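You operate a simulated robot arm through the tools that you are given. There is no shell and no other tool. Be economical: measure what you need, move in short steps, check, and stop when the job is done.

You are at the controls of a simulated robot arm. One attempt, no reset.

TASK
Move the chip from the small vice under the stereo microscope and focus.
Fine: swing the magnifier aside and open the vice wide first, and leave them so; the chip ends under the lens and the screen says CRISP.

Only the result counts: the job must be done as asked and must still hold three seconds after the hand-in. Knocking over, shifting, dropping, spilling or breaking anything else fails it.

THE ROBOT
A 7-joint arm with a two-finger parallel gripper on a trunk, on a base that drives. Base frame: it is fixed to the floor where the robot stands at the start and does not move with it; the origin is under the middle of the robot, x ahead of it, y to its left, z up. Readings come in mm, rad, newtons and seconds.
With the tool pointing down near the work surface it reaches from about 480 to 920 mm from the robot's upright axis, wherever it stands. Its first joint turns from -2.007 to 2.007 rad. Places, roughly: magnifier of the small vice [500, 200, 900]; thumb wheel of the small vice [500, 200, 800]; top of the gliding plate [-1100, 2000, 800]. Payload 3.91 kg.
The TCP is the grasp point between the finger pads, 30 mm short of the fingertips. In the tool frame z runs along the fingers and y along their closing line. Largest opening 110 mm; finger width 20, thickness 10; the body of the gripper, 48 by 112 mm, starts 55 mm behind the TCP.
Orientation is told as [roll, pitch, yaw] about the base's x, y, z axes, in that order, counted from this pose: with the fingers straight down and closing along the base's y, the tool's x points along the base's -x, its y along +y and its z along -z.

THE INTERFACE
- The arm moves only by the tool apply_moves. Its argument "commands" is a list of rows, each an object (a shift or turn left out is 0, a gripper value left out holds the last) with "claw": the gripper command, from -1 (shut) to 1 (fully open), values between in proportion; "travel": the shift along the tool's x, y, z in mm, a list of three; "dr": the turn, a rotation vector about the tool's x, y, z in rad, a list of three. In form: [{"claw": claw, "travel": [x, y, z], "dr": [wx, wy, wz]}, ...]. A call has 1 to 10 rows; each row shifts and turns the commanded pose from where the row before left it, along the tool's axes as they then stand. A row lasts 0.2 s, in which the tool goes at most 50 mm and 0.15 rad; a call with a longer step from one row to the next is refused whole, and so is a gripper value outside its range. A pose out of reach is approached as far as the arm can. The call stops where the force on the tool passes 90 N (or 10 N more than at its start, if that is more) or the arm is blocked; 0.2 s more then pass. The fingers move at their own pace (about 153 mm/s each) and stop on an object; they squeeze with about 21 N. The grip force told is the motor's: it shows also when the fingers shut on nothing. Time passes only in rows, and 0.2 s behind the last, so rows that do not move let the fingers close. It gives the time, the measured TCP pose, the force on the tool (base axes), the opening and the grip force at its end, in the units of the frame above (readings bear some noise), with the torque about the TCP (base axes, N m) and any sound that the robot's microphone picked up.
- Cameras (640 x 400 px; columns grow to the right, rows downward): "scene" is now at [218.6, 202.7, 1304.4]; the picture's right is [-0.08, -1.00, 0.00], its down [-0.60, 0.05, -0.80] and it looks along [0.79, -0.06, -0.60] (base axes); focal length 223 px, centre (320, 200). "wrist" rides on the gripper at [72, 17, -103] in the tool frame; the picture's right is [-0.23, 0.97, 0.00], its down [-0.76, -0.18, -0.62] and it looks along [-0.61, -0.14, 0.78] (tool axes); focal length 222 px, centre (320, 200). There is no depth. A picture from a camera that has moved, and an enlarged one, comes with that camera's place and axes in the base frame and with its lens. The place of the scene camera against the robot may be out by one fixed shift of up to 18 mm in any direction.
- camera(camera): a new picture of that camera. No time passes.
- raise_lower(by): slides the trunk up (or, below 0, down) by that many mm; the arm and the scene camera ride with it, the base frame stays. It gives what a move gives, with no picture.
- steer(legs): drives the robot by 1 to 6 legs, each [ahead, left, turn to the left] in mm, mm and rad, along the robot's own axes; the way and the turn of a leg run together, so that a leg with both is an arc; at most 1500 mm and 3.142 rad a leg. The arm and the cameras ride along, it lands a little off, and it stops where it bumps. It gives what a move gives.
- head_to(pan, tilt): turns the head with the scene camera to pan (to the left, within 1.396 rad either way) and tilt (down, from -0.506 to 1.204), counted from straight ahead of the robot. It gives what a move gives.
- enlarge(camera, box): a new picture of the part [left, top, right, bottom] of that camera's present view, enlarged. No time passes.
- job_done(): hands the job in; it is judged then, once.

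Go step by step. Nothing tells you exact positions but the pictures and the camera data: compare them with the known pose of the tool, close in by small moves and look again before you grip or let go. The budget is 120 turns and 82 pictures, counting those below and the enlarged ones. Unless the task says otherwise, let go and move clear before handing in, and close with one line.

The tools are called after ">>>" as name(argument=value, ...) on one line, values as JSON. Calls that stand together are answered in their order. apply_moves: Moves the arm, as the interface text tells. Its arguments: {"type":"object","properties":{"commands":{"type":"array"}},"required":["commands"]} The other tools are called the same way: raise_lower (by) slides the trunk up or down; steer (legs) drives the base; head_to (pan, tilt) turns the head that bears the scene camera; camera (camera) takes a picture; enlarge (camera, box) takes an enlarged picture of a part of a camera's view; job_done () hands the job in.

At the start:

```text
t: 0.0
ee_pos: [554.0, 34.6, 1166.0]
tool_rot: [-0.001, 0.0, -0.001]
wrist_force: [0.2, -0.2, 0.3]
ft_torque: [0.0, 0.0, -0.02]
width: 110.0
grip_force: 0.0
trunk travel left (down, up): [-650.0, 340.0]
robot x, y, heading: [2.9, 2.6, 0.001]
head pan, tilt: [-0.077, 0.649]
```

scene: 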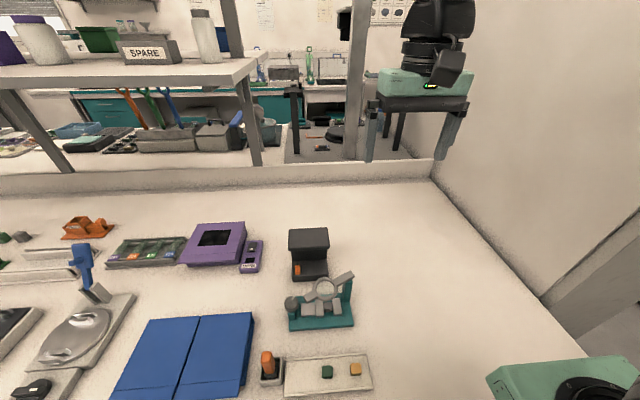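
wrist: 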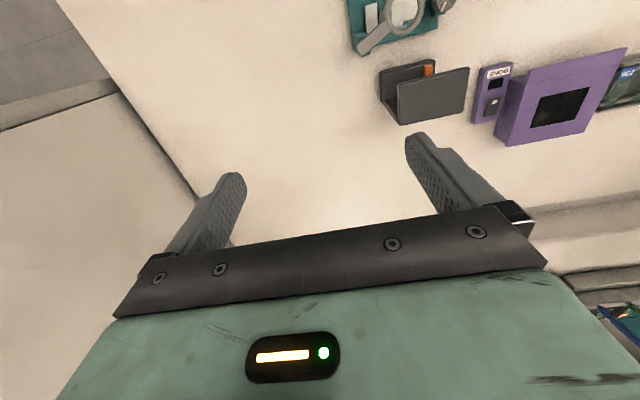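

I see a teal vice with a magnifier near the middle of the bench. I'll enlarge it to work out its parts.

>>> enlarge(camera="scene", box=[260, 210, 400, 340])

>>> enlarge(camera="wrist", box=[320, 0, 520, 125])

>>> head_to(pan=1.396, tilt=0.6)

>>> camera(camera="scene")

```text
3.08 times, centred on (330, 275) of scene
camera zoom: at [218.6, 202.7, 1304.4], right [-0.08, -1.0, 0.0], down [-0.6, 0.05, -0.8], along [0.79, -0.06, -0.6], focal length 687 px, centre (289, -31)
```

zoom: 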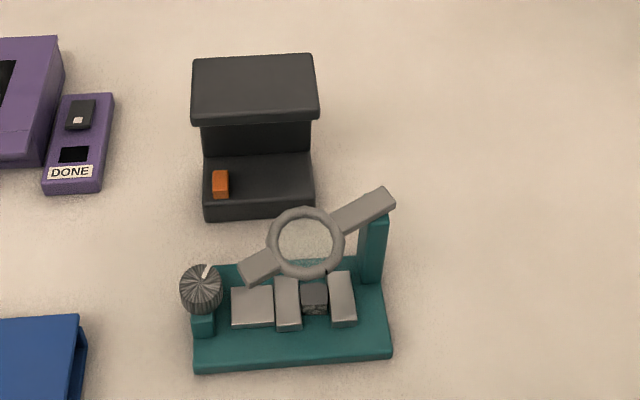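

```text
3.20 times, centred on (420, 62) of wrist
camera zoom: at [481.7, 50.7, 1269.5], right [0.23, 0.97, 0.0], down [0.76, -0.18, 0.62], along [0.61, -0.14, -0.78], focal length 711 px, centre (0, 640)
```

zoom: 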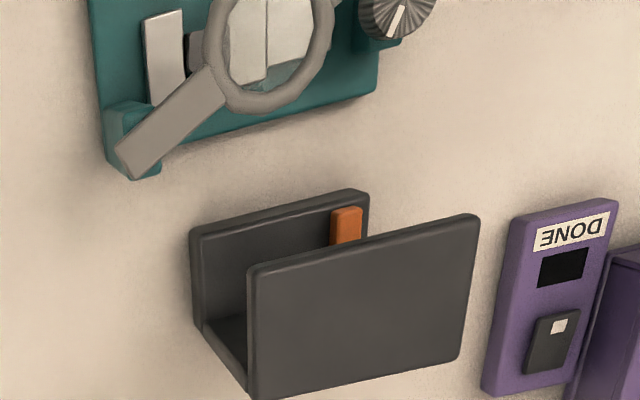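

```text
t: 1.6
ee_pos: [554.5, 34.0, 1166.7]
tool_rot: [-0.003, 0.001, 0.0]
wrist_force: [-0.3, -0.5, 0.6]
ft_torque: [-0.02, -0.01, 0.01]
width: 109.9
grip_force: 0.1
trunk travel left (down, up): [-650.0, 340.0]
robot x, y, heading: [-2.0, -0.8, 0.002]
head pan, tilt: [1.396, 0.6]
```

```text
77 pictures are left
camera scene: at [147.5, 296.3, 1308.6], right [0.98, -0.17, 0.0], down [-0.1, -0.56, -0.83], along [0.14, 0.81, -0.56], focal length 223 px, centre (320, 200)
```

scene: 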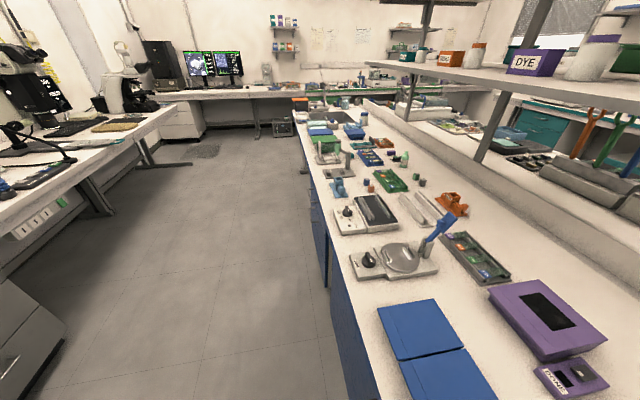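

The vice holds a dark chip between two jaws, with the magnifier arm over it and a fluted wheel on its left. I'll back off a little for comfortable reach and look at it again.

>>> steer(legs=[[-180, 100, 0]])

>>> head_to(pan=0.0, tilt=0.8)

>>> camera(camera="scene")

>>> camera(camera="wrist")

```text
t: 3.2
ee_pos: [375.7, 136.6, 1167.0]
tool_rot: [-0.001, 0.0, 0.003]
wrist_force: [0.2, -0.3, 0.0]
ft_torque: [0.05, -0.03, -0.03]
width: 110.3
grip_force: 0.0
trunk travel left (down, up): [-650.0, 340.0]
robot x, y, heading: [-179.4, 98.9, 0.001]
head pan, tilt: [1.396, 0.6]
```

```text
t: 4.7
ee_pos: [375.5, 135.8, 1166.8]
tool_rot: [-0.002, -0.001, 0.001]
wrist_force: [0.3, -0.4, -0.8]
ft_torque: [0.02, -0.02, 0.02]
width: 110.0
grip_force: 0.1
trunk travel left (down, up): [-650.0, 340.0]
robot x, y, heading: [-177.9, 107.2, 0.004]
head pan, tilt: [0.0, 0.799]
```

```text
76 pictures are left
camera scene: at [33.1, 310.8, 1291.8], right [0.0, -1.0, 0.0], down [-0.72, 0.0, -0.7], along [0.7, 0.0, -0.72], focal length 223 px, centre (320, 200)
```

scene: 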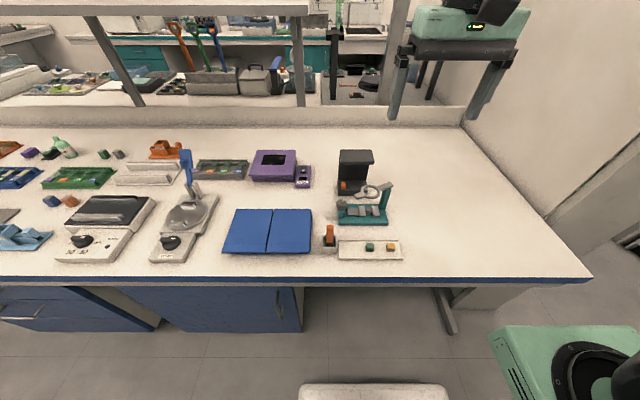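

```text
75 pictures are left
camera wrist: at [302.5, 152.8, 1269.5], right [0.22, 0.97, 0.0], down [0.76, -0.18, 0.62], along [0.61, -0.14, -0.78], focal length 222 px, centre (320, 200)
```

wrist: 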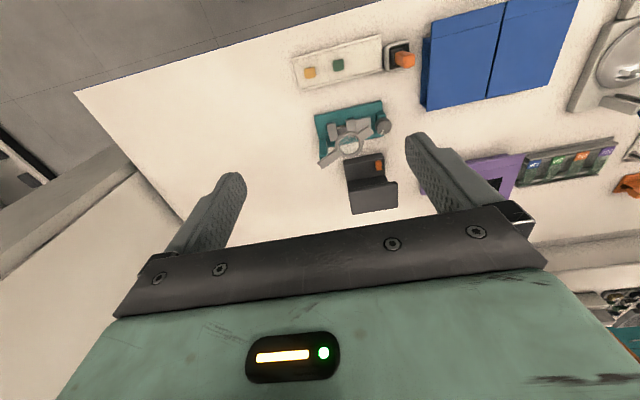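

The robot is now further back. I'll lower the tool towards the vice so the wrist camera gets a close view.

>>> apply_moves(commands=[{"claw": 1, "travel": [-10, 10, 46]}, {"travel": [-10, 10, 46]}, {"travel": [-10, 10, 46]}, {"travel": [-15, 10, 46]}])

>>> camera(camera="wrist")

>>> enlarge(camera="scene", box=[320, 140, 420, 240])

```text
t: 5.7
ee_pos: [420.4, 180.1, 983.8]
tool_rot: [-0.002, -0.002, 0.003]
wrist_force: [-0.5, -0.2, -0.5]
ft_torque: [-0.01, -0.01, -0.01]
width: 110.2
grip_force: 0.0
trunk travel left (down, up): [-650.0, 340.0]
robot x, y, heading: [-182.2, 100.7, 0.006]
head pan, tilt: [0.0, 0.799]
```

```text
74 pictures are left
camera wrist: at [347.7, 196.0, 1086.3], right [0.23, 0.97, 0.0], down [0.76, -0.18, 0.62], along [0.61, -0.14, -0.78], focal length 222 px, centre (320, 200)
```

wrist: 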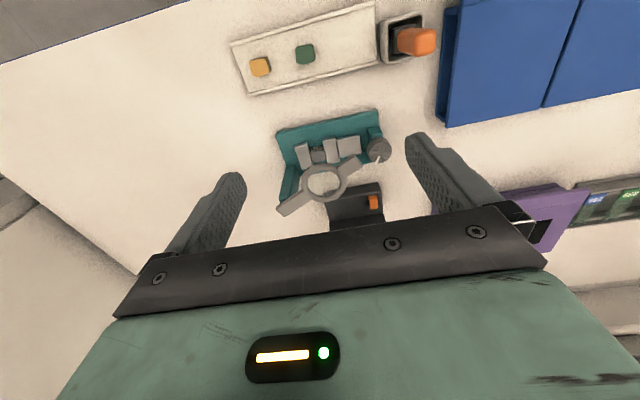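

```text
4.00 times, centred on (370, 190) of scene
camera zoom: at [32.6, 310.5, 1291.9], right [0.0, -1.0, 0.0], down [-0.72, 0.0, -0.7], along [0.7, 0.0, -0.72], focal length 894 px, centre (120, 240)
```

zoom: 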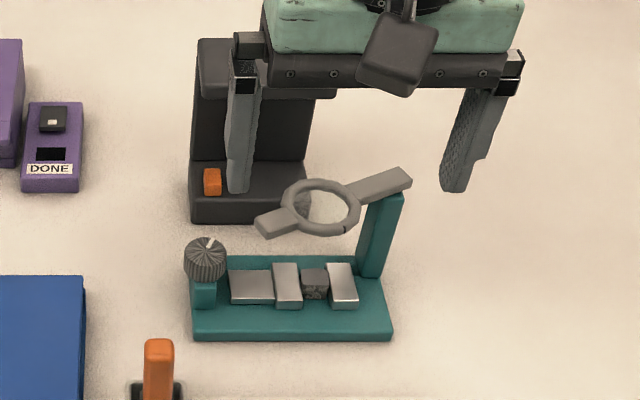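

>>> enlarge(camera="wrist", box=[260, 90, 420, 230])

```text
2.86 times, centred on (340, 160) of wrist
camera zoom: at [347.7, 196.0, 1086.3], right [0.23, 0.97, 0.0], down [0.76, -0.18, 0.62], along [0.61, -0.14, -0.78], focal length 635 px, centre (263, 314)
```

zoom: 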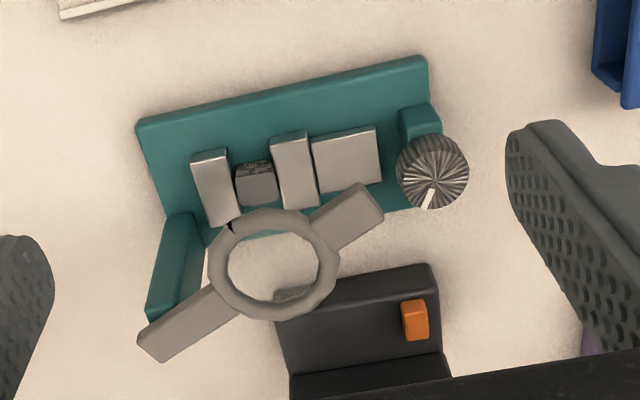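

The wheel looks to be at about (506, 246, 794), the ring at (522, 162, 825), the chip at (500, 157, 770) and the magnifier's pivot near (550, 103). I'll take a closer view to confirm this.

>>> apply_moves(commands=[{"travel": [-10, 0, 35]}, {"travel": [-10, 0, 35]}])

>>> camera(camera="wrist")

>>> head_to(pan=-0.3, tilt=0.7)

>>> enlarge(camera="scene", box=[220, 150, 340, 270])

```text
t: 6.3
ee_pos: [441.4, 176.9, 913.5]
tool_rot: [-0.003, -0.003, 0.002]
wrist_force: [0.2, 1.3, 0.6]
ft_torque: [0.0, -0.02, -0.01]
width: 110.1
grip_force: 0.0
trunk travel left (down, up): [-650.0, 340.0]
robot x, y, heading: [-181.7, 102.0, 0.002]
head pan, tilt: [0.0, 0.799]
```

```text
71 pictures are left
camera wrist: at [368.6, 193.3, 1016.9], right [0.23, 0.97, 0.0], down [0.76, -0.18, 0.62], along [0.61, -0.14, -0.78], focal length 222 px, centre (320, 200)
```

wrist: 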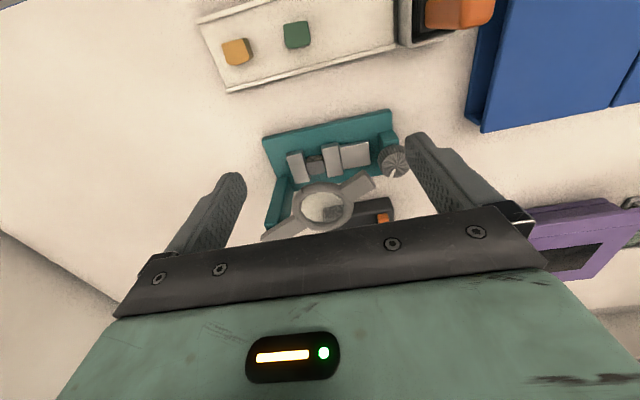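

```text
t: 7.1
ee_pos: [441.9, 177.6, 913.7]
tool_rot: [-0.002, 0.0, 0.002]
wrist_force: [0.5, 0.6, -0.1]
ft_torque: [0.01, 0.02, -0.04]
width: 110.1
grip_force: 0.0
trunk travel left (down, up): [-650.0, 340.0]
robot x, y, heading: [-178.4, 101.4, 0.004]
head pan, tilt: [-0.3, 0.7]
```

```text
3.33 times, centred on (280, 210) of scene
camera zoom: at [33.7, 285.8, 1300.0], right [-0.29, -0.96, 0.0], down [-0.62, 0.19, -0.76], along [0.73, -0.22, -0.64], focal length 745 px, centre (453, 167)
```

zoom: 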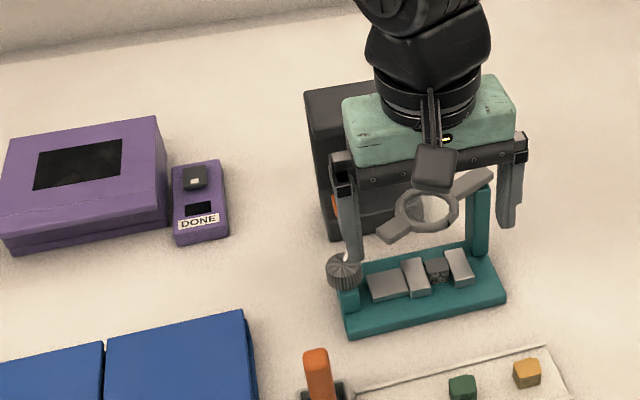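

Ring height is uncertain because the camera rays are nearly parallel. I'll raise the arm and lower the trunk to get a low, sideways view with the scene camera.

>>> apply_moves(commands=[{"travel": [0, 0, -48]}, {"travel": [0, 0, -48]}, {"travel": [0, 0, -48]}, {"travel": [0, 0, -48]}, {"travel": [0, 0, -48]}, {"travel": [0, 0, -48]}, {"travel": [0, 0, -48]}, {"travel": [0, 0, -48]}])

>>> raise_lower(by=-370)

>>> head_to(pan=-0.25, tilt=0.25)

>>> camera(camera="scene")

```text
t: 8.9
ee_pos: [440.5, 179.3, 1295.4]
tool_rot: [-0.002, -0.003, 0.002]
wrist_force: [0.1, 0.0, -0.5]
ft_torque: [-0.01, -0.03, 0.06]
width: 110.1
grip_force: 0.0
trunk travel left (down, up): [-650.0, 340.0]
robot x, y, heading: [-180.2, 96.1, 0.004]
head pan, tilt: [-0.3, 0.7]
```

```text
t: 12.5
ee_pos: [440.5, 178.4, 925.3]
tool_rot: [-0.001, -0.001, 0.001]
wrist_force: [-0.8, -0.6, 0.1]
ft_torque: [0.02, 0.0, -0.01]
width: 110.1
grip_force: 0.0
trunk travel left (down, up): [-280.0, 710.0]
robot x, y, heading: [-178.8, 100.7, 0.003]
head pan, tilt: [-0.3, 0.7]
```

```text
t: 13.4
ee_pos: [439.2, 178.4, 926.0]
tool_rot: [-0.003, -0.001, 0.003]
wrist_force: [0.4, -0.3, 0.2]
ft_torque: [0.01, -0.02, 0.03]
width: 109.7
grip_force: 0.1
trunk travel left (down, up): [-280.0, 710.0]
robot x, y, heading: [-180.8, 102.7, 0.001]
head pan, tilt: [-0.25, 0.25]
```

```text
69 pictures are left
camera scene: at [43.0, 287.8, 970.7], right [-0.24, -0.97, 0.0], down [-0.24, 0.06, -0.97], along [0.94, -0.24, -0.25], focal length 223 px, centre (320, 200)
```

scene: 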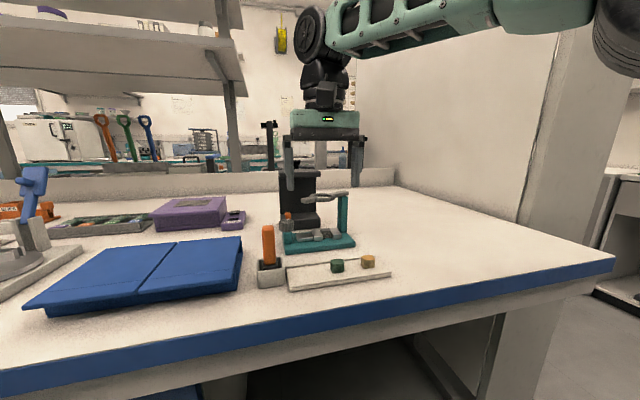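

>>> enlarge(camera="scene", box=[260, 150, 380, 270])

```text
3.33 times, centred on (320, 210) of scene
camera zoom: at [43.0, 287.8, 970.7], right [-0.24, -0.97, 0.0], down [-0.24, 0.06, -0.97], along [0.94, -0.24, -0.25], focal length 745 px, centre (320, 167)
```

zoom: 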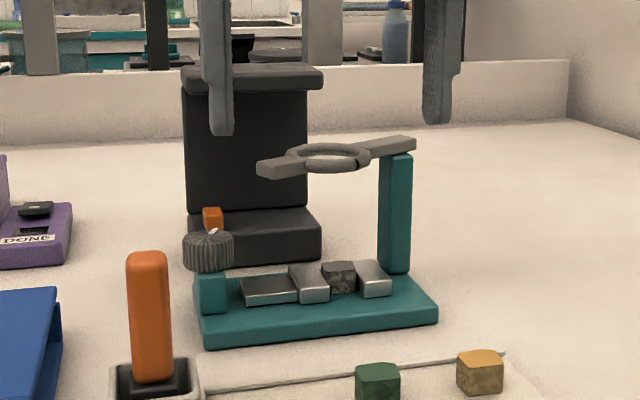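

From the side view, the magnifier arm is at z≈853, with its pivot at about (530, 110) and its handle at about (487, 202). The ring is directly over the chip, and a black stand blocks the far side. I'll close the fingers and go down beyond the handle so I can push it towards the robot.

>>> apply_moves(commands=[{"claw": -1, "travel": [-37, 18, 0]}, {"claw": -1, "travel": [-38, 19, 0]}, {"claw": -1}, {"claw": -1, "travel": [0, 0, 20]}])

>>> enlarge(camera="scene", box=[260, 150, 380, 270])

>>> camera(camera="wrist")

```text
t: 14.4
ee_pos: [515.0, 214.7, 904.4]
tool_rot: [-0.002, -0.002, 0.004]
wrist_force: [-0.4, 0.8, 0.0]
ft_torque: [0.0, 0.02, 0.01]
width: 0.1
grip_force: 21.5
trunk travel left (down, up): [-280.0, 710.0]
robot x, y, heading: [-179.4, 100.0, 0.001]
head pan, tilt: [-0.25, 0.25]
```

```text
3.33 times, centred on (320, 210) of scene
camera zoom: at [42.9, 287.8, 970.8], right [-0.24, -0.97, 0.0], down [-0.24, 0.06, -0.97], along [0.94, -0.24, -0.25], focal length 745 px, centre (320, 167)
```

zoom: 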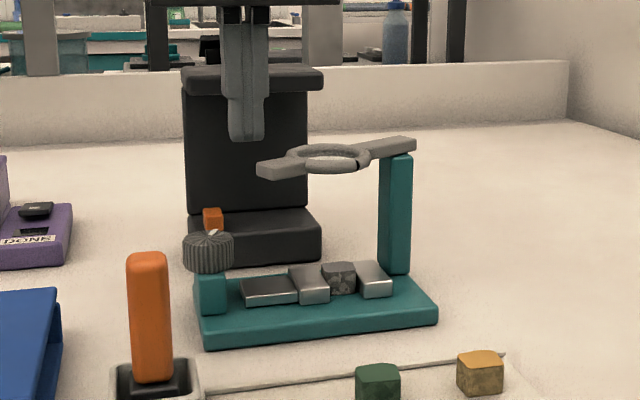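

```text
66 pictures are left
camera wrist: at [442.0, 231.7, 1008.6], right [0.22, 0.97, 0.0], down [0.76, -0.17, 0.62], along [0.61, -0.14, -0.78], focal length 222 px, centre (320, 200)
```

wrist: 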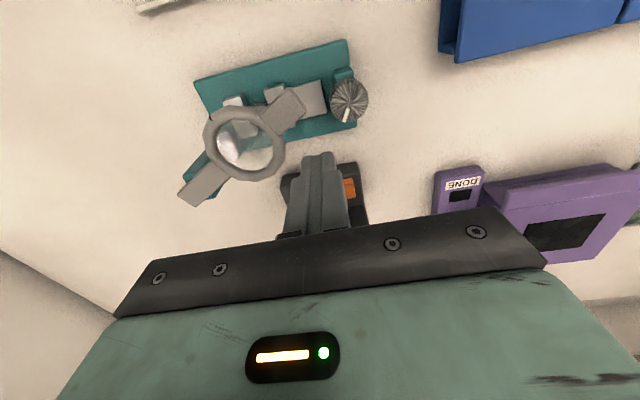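

The refined positions are ring (494, 167, 866), handle (480, 204), pivot (522, 112) and wheel top (500, 245, 803). I'll lower beside the handle and start the arc.

>>> apply_moves(commands=[{"travel": [0, 0, 34]}, {"travel": [18, -3, 0]}, {"travel": [18.5, -6.7, 0]}, {"travel": [17, -10, 0]}])

>>> camera(camera="wrist")

>>> enlarge(camera="scene", box=[260, 150, 380, 270])

```text
t: 15.4
ee_pos: [462.3, 195.6, 870.8]
tool_rot: [-0.001, -0.001, 0.002]
wrist_force: [-0.5, 0.5, -0.5]
ft_torque: [0.02, 0.01, 0.02]
width: 0.0
grip_force: 21.4
trunk travel left (down, up): [-280.0, 710.0]
robot x, y, heading: [-178.1, 97.2, 0.004]
head pan, tilt: [-0.25, 0.25]
```

```text
65 pictures are left
camera wrist: at [389.9, 212.6, 974.2], right [0.22, 0.97, 0.0], down [0.76, -0.17, 0.62], along [0.61, -0.14, -0.78], focal length 222 px, centre (320, 200)
```

wrist: 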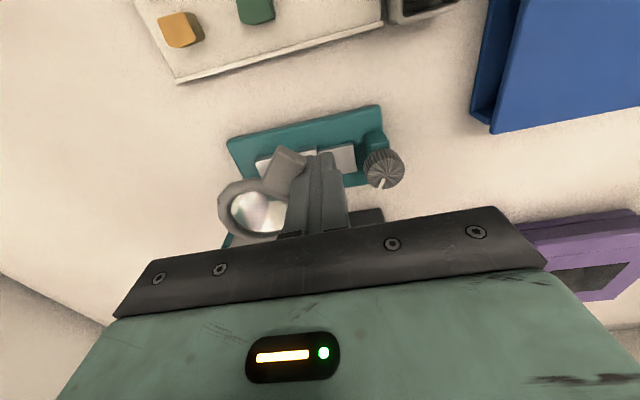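

```text
3.33 times, centred on (320, 210) of scene
camera zoom: at [43.0, 287.8, 970.8], right [-0.24, -0.97, 0.0], down [-0.24, 0.06, -0.97], along [0.94, -0.24, -0.25], focal length 745 px, centre (320, 167)
```

zoom: 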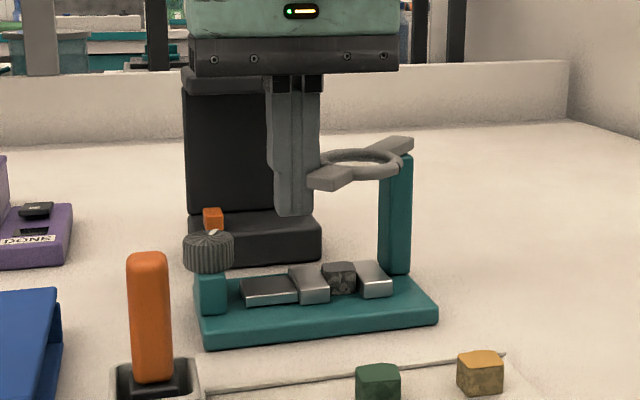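

The arm swings freely towards the robot, so I'll continue the arc.

>>> apply_moves(commands=[{"travel": [14.8, -13.1, 0]}, {"travel": [12, -15.6, 0]}, {"travel": [8.9, -17.7, 0]}, {"travel": [5.2, -19, 0]}, {"travel": [1.6, -19.7, 0]}])

>>> enlarge(camera="scene", box=[260, 150, 380, 270])

```text
t: 16.6
ee_pos: [419.1, 110.6, 869.3]
tool_rot: [0.0, -0.005, 0.003]
wrist_force: [5.8, 0.8, 8.7]
ft_torque: [-0.09, 0.0, 0.08]
width: 0.0
grip_force: 20.5
trunk travel left (down, up): [-280.0, 710.0]
robot x, y, heading: [-178.1, 104.1, 0.005]
head pan, tilt: [-0.25, 0.25]
```

```text
3.33 times, centred on (320, 210) of scene
camera zoom: at [42.9, 287.9, 971.0], right [-0.24, -0.97, 0.0], down [-0.24, 0.06, -0.97], along [0.94, -0.24, -0.25], focal length 745 px, centre (320, 167)
```

zoom: 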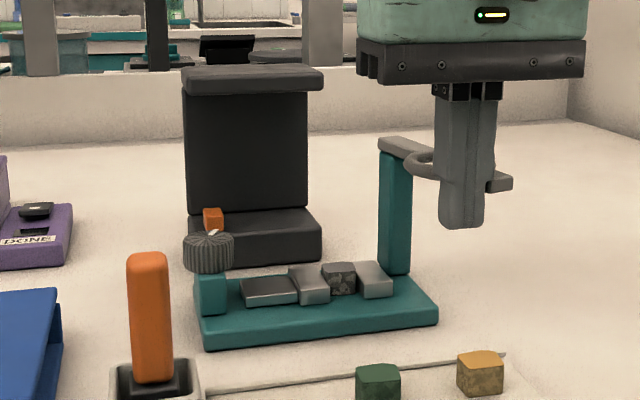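

The magnifier is well aside, but I'd like a little more clearance. I'll continue gently and watch the force.

>>> apply_moves(commands=[{"travel": [-2.3, -19.6, 0]}, {"travel": [-5.9, -18.8, 0]}])

>>> camera(camera="wrist")

```text
t: 17.2
ee_pos: [427.0, 72.8, 870.5]
tool_rot: [-0.002, 0.001, 0.002]
wrist_force: [0.5, 0.4, 1.7]
ft_torque: [-0.01, -0.02, 0.02]
width: 0.0
grip_force: 20.9
trunk travel left (down, up): [-280.0, 710.0]
robot x, y, heading: [-180.1, 102.7, 0.009]
head pan, tilt: [-0.25, 0.25]
```

```text
62 pictures are left
camera wrist: at [354.6, 88.7, 973.6], right [0.23, 0.97, 0.0], down [0.76, -0.18, 0.62], along [0.61, -0.14, -0.78], focal length 222 px, centre (320, 200)
```

wrist: 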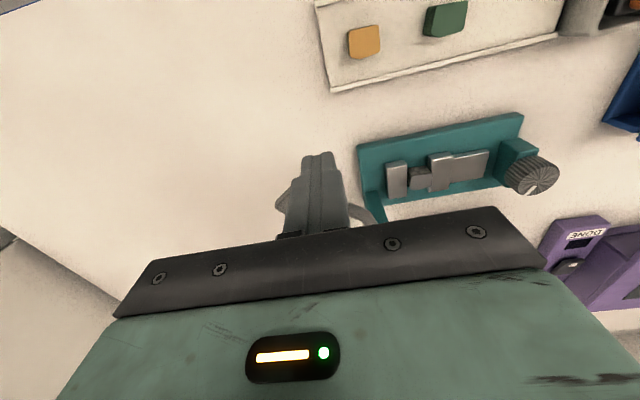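

The magnifier is swung clear, so I'll back off, lift and move above the wheel at (500, 245) with the fingers open.

>>> apply_moves(commands=[{"travel": [10, 15, -5]}, {"travel": [0, 0, -45]}, {"travel": [0, 40, -5]}, {"travel": [-25, 42, 0]}, {"travel": [-30, 38, 0], "claw": 0.1}, {"travel": [-28, 38, 0], "claw": 0.1}, {"travel": [0, 0, 25], "claw": 0.1}, {"claw": 0.1}])

>>> camera(camera="wrist")

>>> enlarge(camera="scene", box=[260, 150, 380, 270])

```text
t: 19.0
ee_pos: [501.2, 248.5, 901.1]
tool_rot: [0.0, 0.001, 0.001]
wrist_force: [-0.2, -0.2, 0.6]
ft_torque: [0.01, -0.01, -0.01]
width: 60.3
grip_force: 0.1
trunk travel left (down, up): [-280.0, 710.0]
robot x, y, heading: [-180.1, 103.5, 0.004]
head pan, tilt: [-0.25, 0.25]
```

```text
61 pictures are left
camera wrist: at [429.0, 263.9, 1004.3], right [0.23, 0.97, 0.0], down [0.76, -0.18, 0.62], along [0.61, -0.14, -0.78], focal length 222 px, centre (320, 200)
```

wrist: 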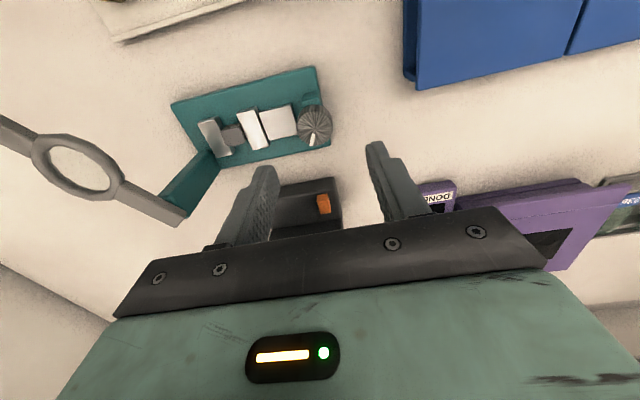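

```text
3.33 times, centred on (320, 210) of scene
camera zoom: at [42.9, 287.8, 970.8], right [-0.24, -0.97, 0.0], down [-0.24, 0.06, -0.97], along [0.94, -0.24, -0.25], focal length 745 px, centre (320, 167)
```

zoom: 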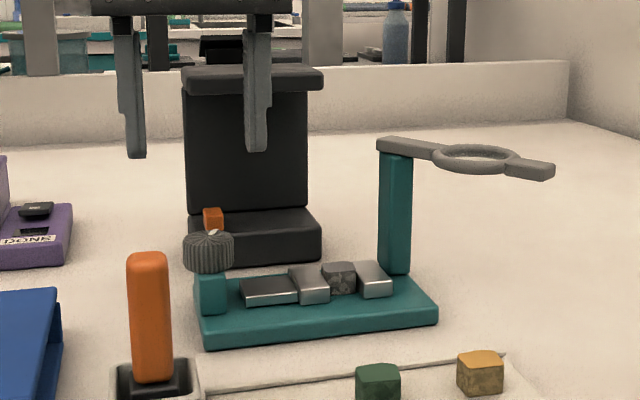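

The wheel is just below the gripper. I'll descend with the fingers straddling it and check before gripping.

>>> apply_moves(commands=[{"travel": [1, -4, 40]}, {"travel": [0, 0, 45]}, {"travel": [0, 0, 0]}])

>>> enlarge(camera="scene", box=[260, 150, 380, 270])

>>> camera(camera="wrist")

```text
t: 19.8
ee_pos: [501.9, 242.9, 815.7]
tool_rot: [-0.001, -0.002, 0.003]
wrist_force: [0.3, 0.4, 0.0]
ft_torque: [0.0, -0.02, 0.05]
width: 60.6
grip_force: 0.1
trunk travel left (down, up): [-280.0, 710.0]
robot x, y, heading: [-177.4, 99.7, 0.004]
head pan, tilt: [-0.25, 0.25]
```

```text
3.33 times, centred on (320, 210) of scene
camera zoom: at [43.0, 287.8, 970.8], right [-0.24, -0.97, 0.0], down [-0.24, 0.06, -0.97], along [0.94, -0.24, -0.25], focal length 745 px, centre (320, 167)
```

zoom: 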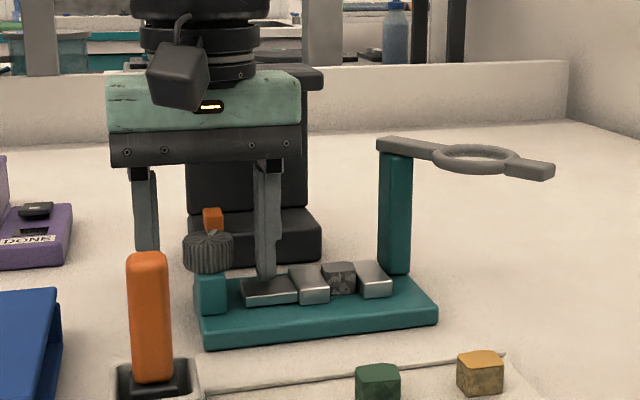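

```text
58 pictures are left
camera wrist: at [428.0, 259.2, 919.5], right [0.22, 0.97, 0.0], down [0.76, -0.18, 0.62], along [0.61, -0.14, -0.78], focal length 222 px, centre (320, 200)
```

wrist: 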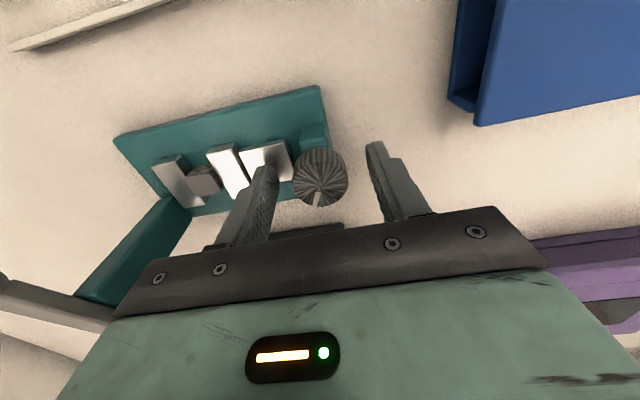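

The fingers straddle the wheel. I'll raise slightly to clear the slider block, centre, close and try a quarter-ish turn to learn the direction.

>>> apply_moves(commands=[{"travel": [3, 0.5, -6], "claw": 0.1}, {"claw": -1}, {"claw": -1}, {"claw": -1, "dr": [0, 0, -0.14]}, {"claw": -1, "dr": [0, 0, -0.14]}, {"claw": -1, "dr": [0, 0, -0.14]}, {"claw": -1, "dr": [0, 0, -0.14]}, {"claw": -1}])

>>> enlarge(camera="scene", box=[260, 150, 380, 270])

```text
t: 21.6
ee_pos: [496.5, 243.6, 821.7]
tool_rot: [-0.003, -0.002, 0.559]
wrist_force: [15.2, 20.1, 5.0]
ft_torque: [0.3, -0.02, -3.36]
width: 31.8
grip_force: 44.7
trunk travel left (down, up): [-280.0, 710.0]
robot x, y, heading: [-178.8, 95.7, -0.001]
head pan, tilt: [-0.25, 0.25]
```

```text
3.33 times, centred on (320, 210) of scene
camera zoom: at [43.3, 288.5, 970.7], right [-0.24, -0.97, 0.0], down [-0.24, 0.06, -0.97], along [0.94, -0.24, -0.25], focal length 745 px, centre (320, 167)
```

zoom: 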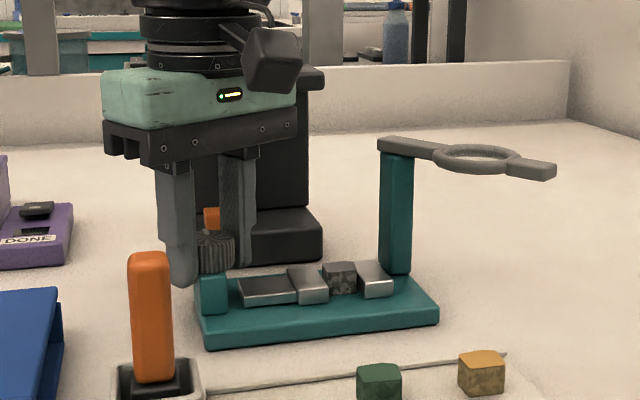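

Counter-clockwise meets strong resistance and the jaws don't move, so opening must be clockwise. I'll turn back and go on that way.

>>> apply_moves(commands=[{"claw": -1, "dr": [0, 0, 0.14]}, {"claw": -1, "dr": [0, 0, 0.14]}, {"claw": -1, "dr": [0, 0, 0.14]}, {"claw": -1, "dr": [0, 0, 0.14]}, {"claw": -1, "dr": [0, 0, 0.14]}, {"claw": -1, "dr": [0, 0, 0.14]}, {"claw": -1, "dr": [0, 0, 0.14]}])

>>> enlarge(camera="scene", box=[260, 150, 380, 270])

```text
t: 23.2
ee_pos: [496.2, 244.4, 822.4]
tool_rot: [0.002, -0.003, -0.418]
wrist_force: [14.5, 29.1, 11.6]
ft_torque: [0.16, -0.98, 0.05]
width: 31.4
grip_force: 44.7
trunk travel left (down, up): [-280.0, 710.0]
robot x, y, heading: [-184.4, 99.0, 0.002]
head pan, tilt: [-0.25, 0.25]
```

```text
3.33 times, centred on (320, 210) of scene
camera zoom: at [43.0, 288.6, 970.7], right [-0.24, -0.97, 0.0], down [-0.24, 0.06, -0.97], along [0.94, -0.24, -0.25], focal length 745 px, centre (320, 167)
```

zoom: 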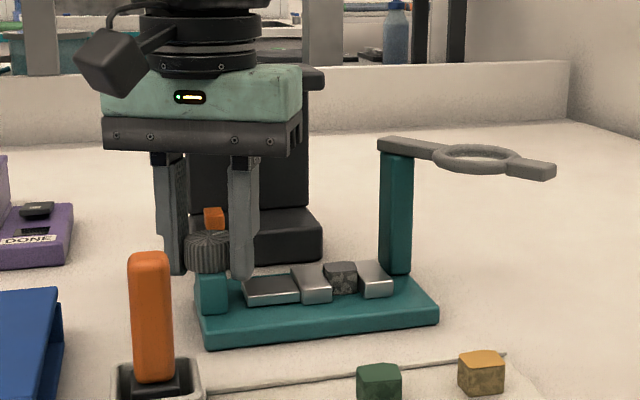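

The direction isn't conclusive yet, so I'll compare with tighter pictures.

>>> enlarge(camera="scene", box=[315, 215, 385, 258])

>>> enlarge(camera="wrist", box=[200, 80, 420, 230])

>>> apply_moves(commands=[{"claw": -1, "dr": [0, 0, -0.15]}, {"claw": -1, "dr": [0, 0, -0.15]}, {"claw": -1, "dr": [0, 0, -0.15]}, {"claw": -1, "dr": [0, 0, -0.15]}, {"claw": -1, "dr": [0, 0, -0.15]}, {"claw": -1, "dr": [0, 0, -0.15]}, {"claw": -1, "dr": [0, 0, -0.15]}, {"claw": -1, "dr": [0, 0, -0.15]}])

>>> enlarge(camera="scene", box=[290, 215, 360, 258])

>>> enlarge(camera="wrist", box=[200, 80, 420, 230])

```text
9.14 times, centred on (350, 236) of scene
camera zoom: at [43.0, 288.6, 970.7], right [-0.24, -0.97, 0.0], down [-0.24, 0.06, -0.97], along [0.94, -0.24, -0.25], focal length 2042 px, centre (46, -134)
```

zoom: 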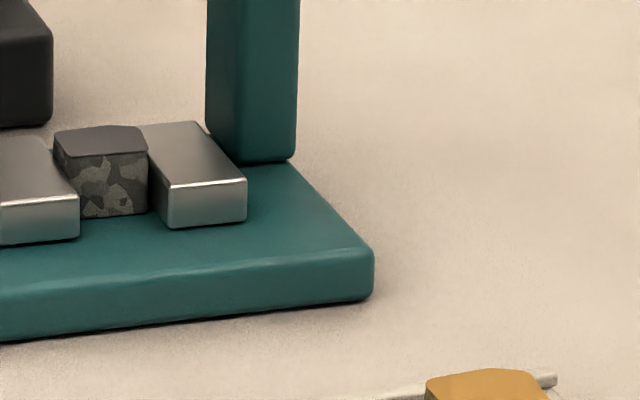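

```text
2.67 times, centred on (310, 155) of wrist
camera zoom: at [436.7, 288.1, 925.7], right [0.6, 0.8, 0.0], down [0.62, -0.47, 0.63], along [0.5, -0.37, -0.78], focal length 592 px, centre (347, 320)
```

zoom: 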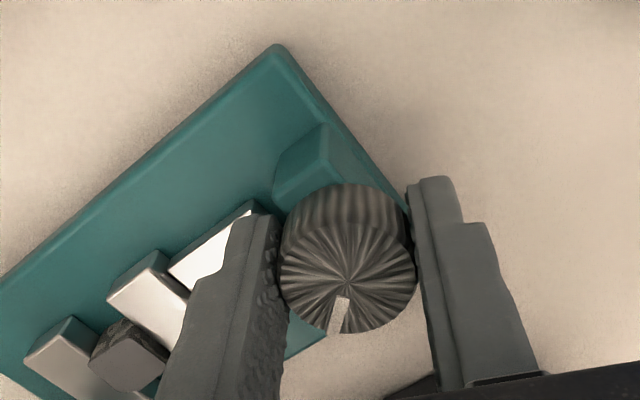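

```text
t: 25.0
ee_pos: [499.7, 245.7, 822.3]
tool_rot: [-0.002, -0.013, 0.775]
wrist_force: [36.0, 48.3, 11.1]
ft_torque: [1.02, -0.07, -3.27]
width: 38.0
grip_force: 45.7
trunk travel left (down, up): [-280.0, 710.0]
robot x, y, heading: [-180.9, 101.6, 0.001]
head pan, tilt: [-0.25, 0.25]
```

```text
9.14 times, centred on (325, 236) of scene
camera zoom: at [43.9, 289.3, 970.4], right [-0.24, -0.97, 0.0], down [-0.24, 0.06, -0.97], along [0.94, -0.24, -0.25], focal length 2042 px, centre (274, -134)
```

zoom: 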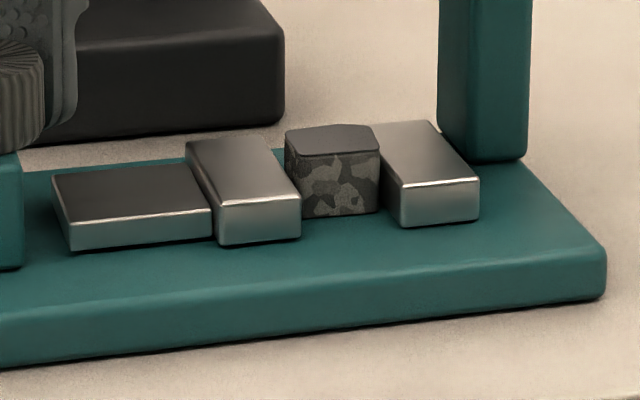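

```text
2.67 times, centred on (310, 155) of wrist
camera zoom: at [435.1, 204.9, 924.9], right [-0.52, 0.85, 0.0], down [0.66, 0.4, 0.63], along [0.54, 0.33, -0.77], focal length 592 px, centre (347, 320)
```

zoom: 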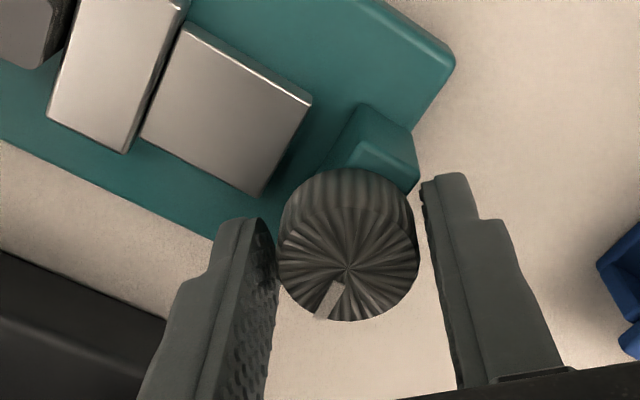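

Counter-clockwise does open the vice, by about 2.6 mm per rad. I'll release, wind the wrist back clockwise and re-grip for a longer turn.

>>> apply_moves(commands=[{"claw": 0.1}, {"claw": 0.1}, {"claw": 0.1, "dr": [0, 0, 0.15]}, {"claw": 0.1, "dr": [0, 0, 0.15]}, {"claw": 0.1, "dr": [0, 0, 0.15]}, {"claw": 0.1, "dr": [0, 0, 0.15]}, {"claw": 0.1, "dr": [0, 0, 0.15]}, {"claw": 0.1, "dr": [0, 0, 0.15]}, {"claw": 0.1, "dr": [0, 0, 0.15]}, {"claw": 0.1, "dr": [0, 0, 0.15]}])

>>> apply_moves(commands=[{"claw": 0.1, "dr": [0, 0, 0.15]}, {"claw": 0.1, "dr": [0, 0, 0.15]}, {"claw": 0.1, "dr": [0, 0, 0.15]}, {"claw": 0.1, "dr": [0, 0, 0.15]}, {"claw": 0.1, "dr": [0, 0, 0.15]}])

>>> enlarge(camera="wrist", box=[200, 80, 420, 230])

```text
t: 27.2
ee_pos: [496.4, 243.4, 822.8]
tool_rot: [-0.001, 0.0, -0.421]
wrist_force: [0.4, -0.5, -0.4]
ft_torque: [0.02, 0.01, 0.05]
width: 60.6
grip_force: 0.0
trunk travel left (down, up): [-280.0, 710.0]
robot x, y, heading: [-179.2, 98.6, 0.002]
head pan, tilt: [-0.25, 0.25]
```

```text
t: 28.4
ee_pos: [497.1, 241.6, 823.2]
tool_rot: [0.0, -0.003, -1.17]
wrist_force: [0.0, -0.1, 0.7]
ft_torque: [0.01, 0.01, 0.01]
width: 60.5
grip_force: 0.1
trunk travel left (down, up): [-280.0, 710.0]
robot x, y, heading: [-179.7, 98.4, 0.004]
head pan, tilt: [-0.25, 0.25]
```

```text
2.67 times, centred on (310, 155) of wrist
camera zoom: at [483.5, 314.5, 925.2], right [0.99, 0.17, 0.0], down [0.13, -0.77, 0.62], along [0.11, -0.62, -0.78], focal length 592 px, centre (347, 320)
```

zoom: 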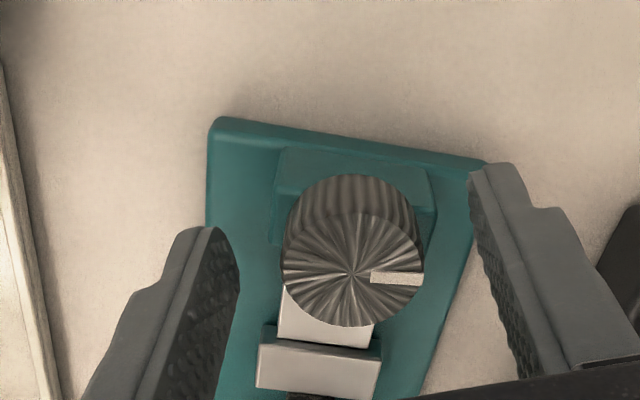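

The wheel is centred between the fingers. I'll grip and turn it counter-clockwise by 2.4 rad.

>>> apply_moves(commands=[{"claw": -1}, {"claw": -1}, {"claw": -1, "dr": [0, 0, -0.15]}, {"claw": -1, "dr": [0, 0, -0.15]}, {"claw": -1, "dr": [0, 0, -0.15]}, {"claw": -1, "dr": [0, 0, -0.15]}, {"claw": -1, "dr": [0, 0, -0.15]}, {"claw": -1, "dr": [0, 0, -0.15]}, {"claw": -1, "dr": [0, 0, -0.15]}, {"claw": -1, "dr": [0, 0, -0.15]}])

>>> enlarge(camera="scene", box=[290, 215, 360, 258])

```text
t: 30.6
ee_pos: [497.5, 243.7, 822.0]
tool_rot: [0.0, -0.003, 0.036]
wrist_force: [33.5, 6.7, -2.9]
ft_torque: [0.2, -0.95, 0.0]
width: 31.3
grip_force: 45.1
trunk travel left (down, up): [-280.0, 710.0]
robot x, y, heading: [-179.4, 103.8, 0.003]
head pan, tilt: [-0.25, 0.25]
```

```text
9.14 times, centred on (325, 236) of scene
camera zoom: at [43.7, 288.1, 970.5], right [-0.24, -0.97, 0.0], down [-0.24, 0.06, -0.97], along [0.94, -0.24, -0.25], focal length 2042 px, centre (274, -134)
```

zoom: 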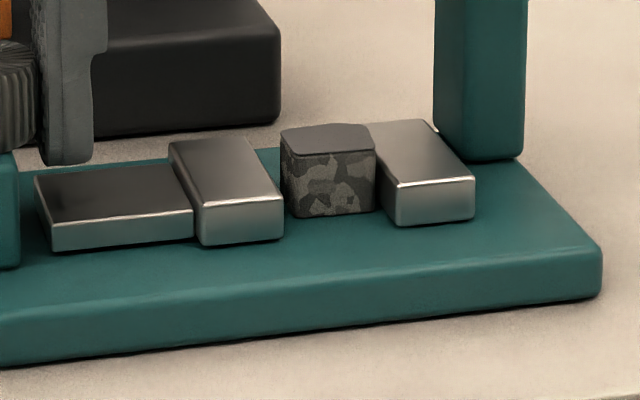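

The jaw is opening well. I'll keep turning.

>>> apply_moves(commands=[{"claw": -1, "dr": [0, 0, -0.15]}, {"claw": -1, "dr": [0, 0, -0.15]}, {"claw": -1, "dr": [0, 0, -0.15]}, {"claw": -1, "dr": [0, 0, -0.15]}, {"claw": -1, "dr": [0, 0, -0.15]}, {"claw": -1, "dr": [0, 0, -0.15]}, {"claw": -1, "dr": [0, 0, -0.15]}, {"claw": -1, "dr": [0, 0, -0.15]}])

>>> enlarge(camera="scene", box=[290, 215, 360, 258])

```text
t: 32.4
ee_pos: [493.0, 234.4, 822.4]
tool_rot: [0.008, 0.021, 1.226]
wrist_force: [-45.9, -61.4, -9.4]
ft_torque: [-1.55, -0.12, -1.93]
width: 38.9
grip_force: 45.0
trunk travel left (down, up): [-280.0, 710.0]
robot x, y, heading: [-178.2, 101.3, 0.0]
head pan, tilt: [-0.25, 0.25]
```

```text
9.14 times, centred on (325, 236) of scene
camera zoom: at [41.6, 285.3, 971.4], right [-0.25, -0.97, 0.0], down [-0.24, 0.06, -0.97], along [0.94, -0.24, -0.25], focal length 2042 px, centre (274, -134)
```

zoom: 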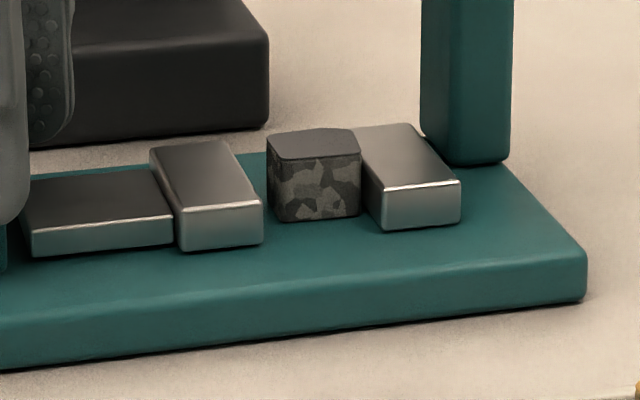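

At yaw above about 0.5 a finger bumps the teal stub, which causes the torque and the slip. I'll open, raise 4 mm, wind back to a more negative yaw and re-grip.

>>> apply_moves(commands=[{"claw": 0.1}, {"claw": 0.1, "travel": [0, 0, -4]}, {"claw": 0.1, "dr": [0, 0, 0.15]}, {"claw": 0.1, "dr": [0, 0, 0.15]}, {"claw": 0.1, "dr": [0, 0, 0.15]}, {"claw": 0.1, "dr": [0, 0, 0.15]}, {"claw": 0.1, "dr": [0, 0, 0.15]}, {"claw": 0.1, "dr": [0, 0, 0.15]}, {"claw": 0.1, "dr": [0, 0, 0.15]}, {"claw": 0.1, "dr": [0, 0, 0.15]}])

>>> apply_moves(commands=[{"claw": 0.1, "dr": [0, 0, 0.15]}, {"claw": 0.1, "dr": [0, 0, 0.15]}, {"claw": 0.1, "dr": [0, 0, 0.15]}, {"claw": 0.1, "dr": [0, 0, 0.15]}, {"claw": 0.1, "dr": [0, 0, 0.15]}, {"claw": 0.1, "dr": [0, 0, 0.15]}, {"claw": 0.1, "dr": [0, 0, 0.15]}, {"claw": 0.1, "dr": [0, 0, 0.15]}])

>>> enlarge(camera="wrist", box=[200, 80, 420, 230])

>>> enlarge(camera="scene", box=[290, 215, 360, 258])

```text
t: 34.6
ee_pos: [496.0, 241.3, 826.3]
tool_rot: [0.0, 0.0, 0.028]
wrist_force: [-0.2, 0.5, 0.6]
ft_torque: [0.0, 0.02, 0.0]
width: 60.7
grip_force: 0.1
trunk travel left (down, up): [-280.0, 710.0]
robot x, y, heading: [-178.2, 100.6, 0.001]
head pan, tilt: [-0.25, 0.25]
```

```text
t: 36.4
ee_pos: [496.0, 243.2, 827.5]
tool_rot: [-0.001, -0.003, -1.17]
wrist_force: [0.1, 0.8, -0.4]
ft_torque: [0.04, -0.01, -0.02]
width: 60.4
grip_force: 0.0
trunk travel left (down, up): [-280.0, 710.0]
robot x, y, heading: [-177.7, 101.6, -0.001]
head pan, tilt: [-0.25, 0.25]
```

```text
2.67 times, centred on (310, 155) of wrist
camera zoom: at [483.0, 314.5, 929.9], right [0.99, 0.17, 0.0], down [0.13, -0.77, 0.62], along [0.11, -0.61, -0.78], focal length 592 px, centre (347, 320)
```

zoom: 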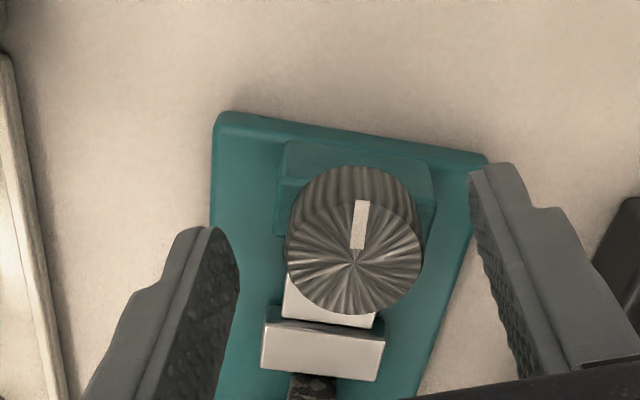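

```text
9.14 times, centred on (325, 236) of scene
camera zoom: at [43.0, 287.8, 970.8], right [-0.24, -0.97, 0.0], down [-0.24, 0.06, -0.97], along [0.94, -0.24, -0.25], focal length 2042 px, centre (274, -134)
```

zoom: 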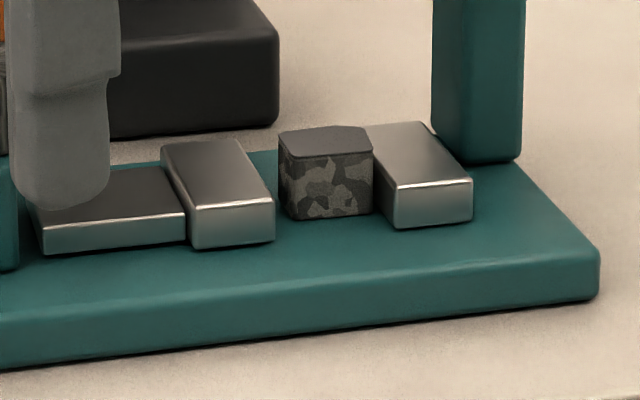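

The mark moved a further quarter turn. I'll grip again and turn 1.5 rad, staying below the angle where the finger bumps.

>>> apply_moves(commands=[{"claw": -1}, {"claw": -1}, {"claw": -1, "dr": [0, 0, -0.15]}, {"claw": -1, "dr": [0, 0, -0.15]}, {"claw": -1, "dr": [0, 0, -0.15]}, {"claw": -1, "dr": [0, 0, -0.15]}, {"claw": -1, "dr": [0, 0, -0.15]}, {"claw": -1, "dr": [0, 0, -0.15]}, {"claw": -1, "dr": [0, 0, -0.15]}, {"claw": -1, "dr": [0, 0, -0.15]}])

>>> apply_moves(commands=[{"claw": -1, "dr": [0, 0, -0.15]}, {"claw": -1, "dr": [0, 0, -0.15]}])

>>> enlarge(camera="scene", box=[290, 215, 360, 258])

>>> enlarge(camera="wrist", box=[200, 80, 420, 230])

```text
t: 38.6
ee_pos: [495.1, 242.7, 826.6]
tool_rot: [0.005, -0.004, 0.036]
wrist_force: [29.2, 9.3, 1.3]
ft_torque: [0.46, -0.7, 0.0]
width: 31.3
grip_force: 44.7
trunk travel left (down, up): [-280.0, 710.0]
robot x, y, heading: [-179.3, 101.2, 0.0]
head pan, tilt: [-0.25, 0.25]
```

```text
t: 39.2
ee_pos: [496.1, 243.9, 825.4]
tool_rot: [0.0, -0.005, 0.336]
wrist_force: [20.8, 16.0, 4.1]
ft_torque: [0.69, -1.05, 0.02]
width: 31.4
grip_force: 45.1
trunk travel left (down, up): [-280.0, 710.0]
robot x, y, heading: [-180.8, 102.9, 0.004]
head pan, tilt: [-0.25, 0.25]
```

```text
9.14 times, centred on (325, 236) of scene
camera zoom: at [43.4, 288.3, 970.7], right [-0.24, -0.97, 0.0], down [-0.24, 0.06, -0.97], along [0.94, -0.24, -0.25], focal length 2042 px, centre (274, -134)
```

zoom: 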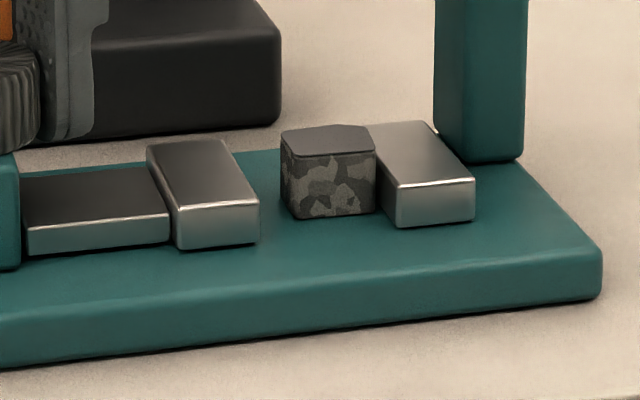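

```text
2.67 times, centred on (310, 155) of wrist
camera zoom: at [421.9, 234.7, 928.8], right [-0.11, 0.99, 0.0], down [0.78, 0.08, 0.63], along [0.62, 0.07, -0.78], focal length 592 px, centre (347, 320)
```

zoom: 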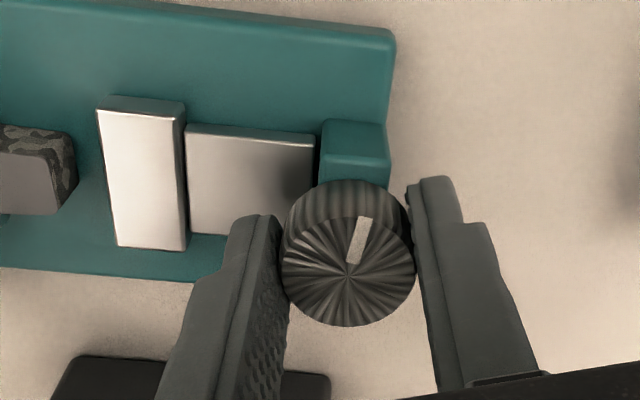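

The slider is nearly touching its end stub. I'll turn a little more and watch the torque.

>>> apply_moves(commands=[{"claw": -1, "dr": [0, 0, -0.15]}, {"claw": -1, "dr": [0, 0, -0.15]}])

>>> enlarge(camera="wrist", box=[100, 60, 380, 230])

```text
t: 39.8
ee_pos: [497.5, 243.4, 825.8]
tool_rot: [0.003, -0.005, 0.617]
wrist_force: [25.3, 30.5, 9.1]
ft_torque: [1.07, 1.0, -7.4]
width: 34.1
grip_force: 45.7
trunk travel left (down, up): [-280.0, 710.0]
robot x, y, heading: [-179.3, 97.9, 0.005]
head pan, tilt: [-0.25, 0.25]
```

```text
2.29 times, centred on (240, 145) of wrist
camera zoom: at [427.6, 214.4, 928.7], right [-0.38, 0.93, 0.0], down [0.72, 0.29, 0.63], along [0.58, 0.24, -0.78], focal length 508 px, centre (503, 326)
```

zoom: 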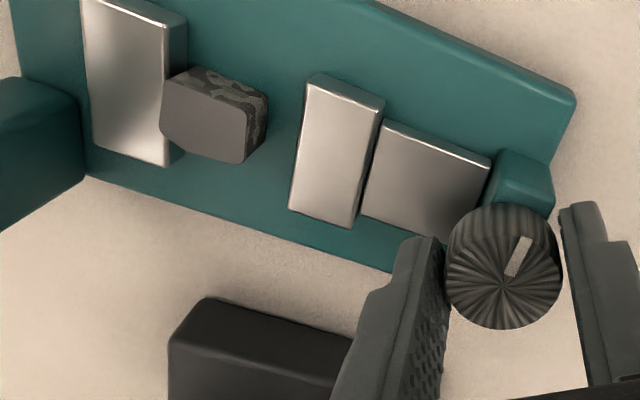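

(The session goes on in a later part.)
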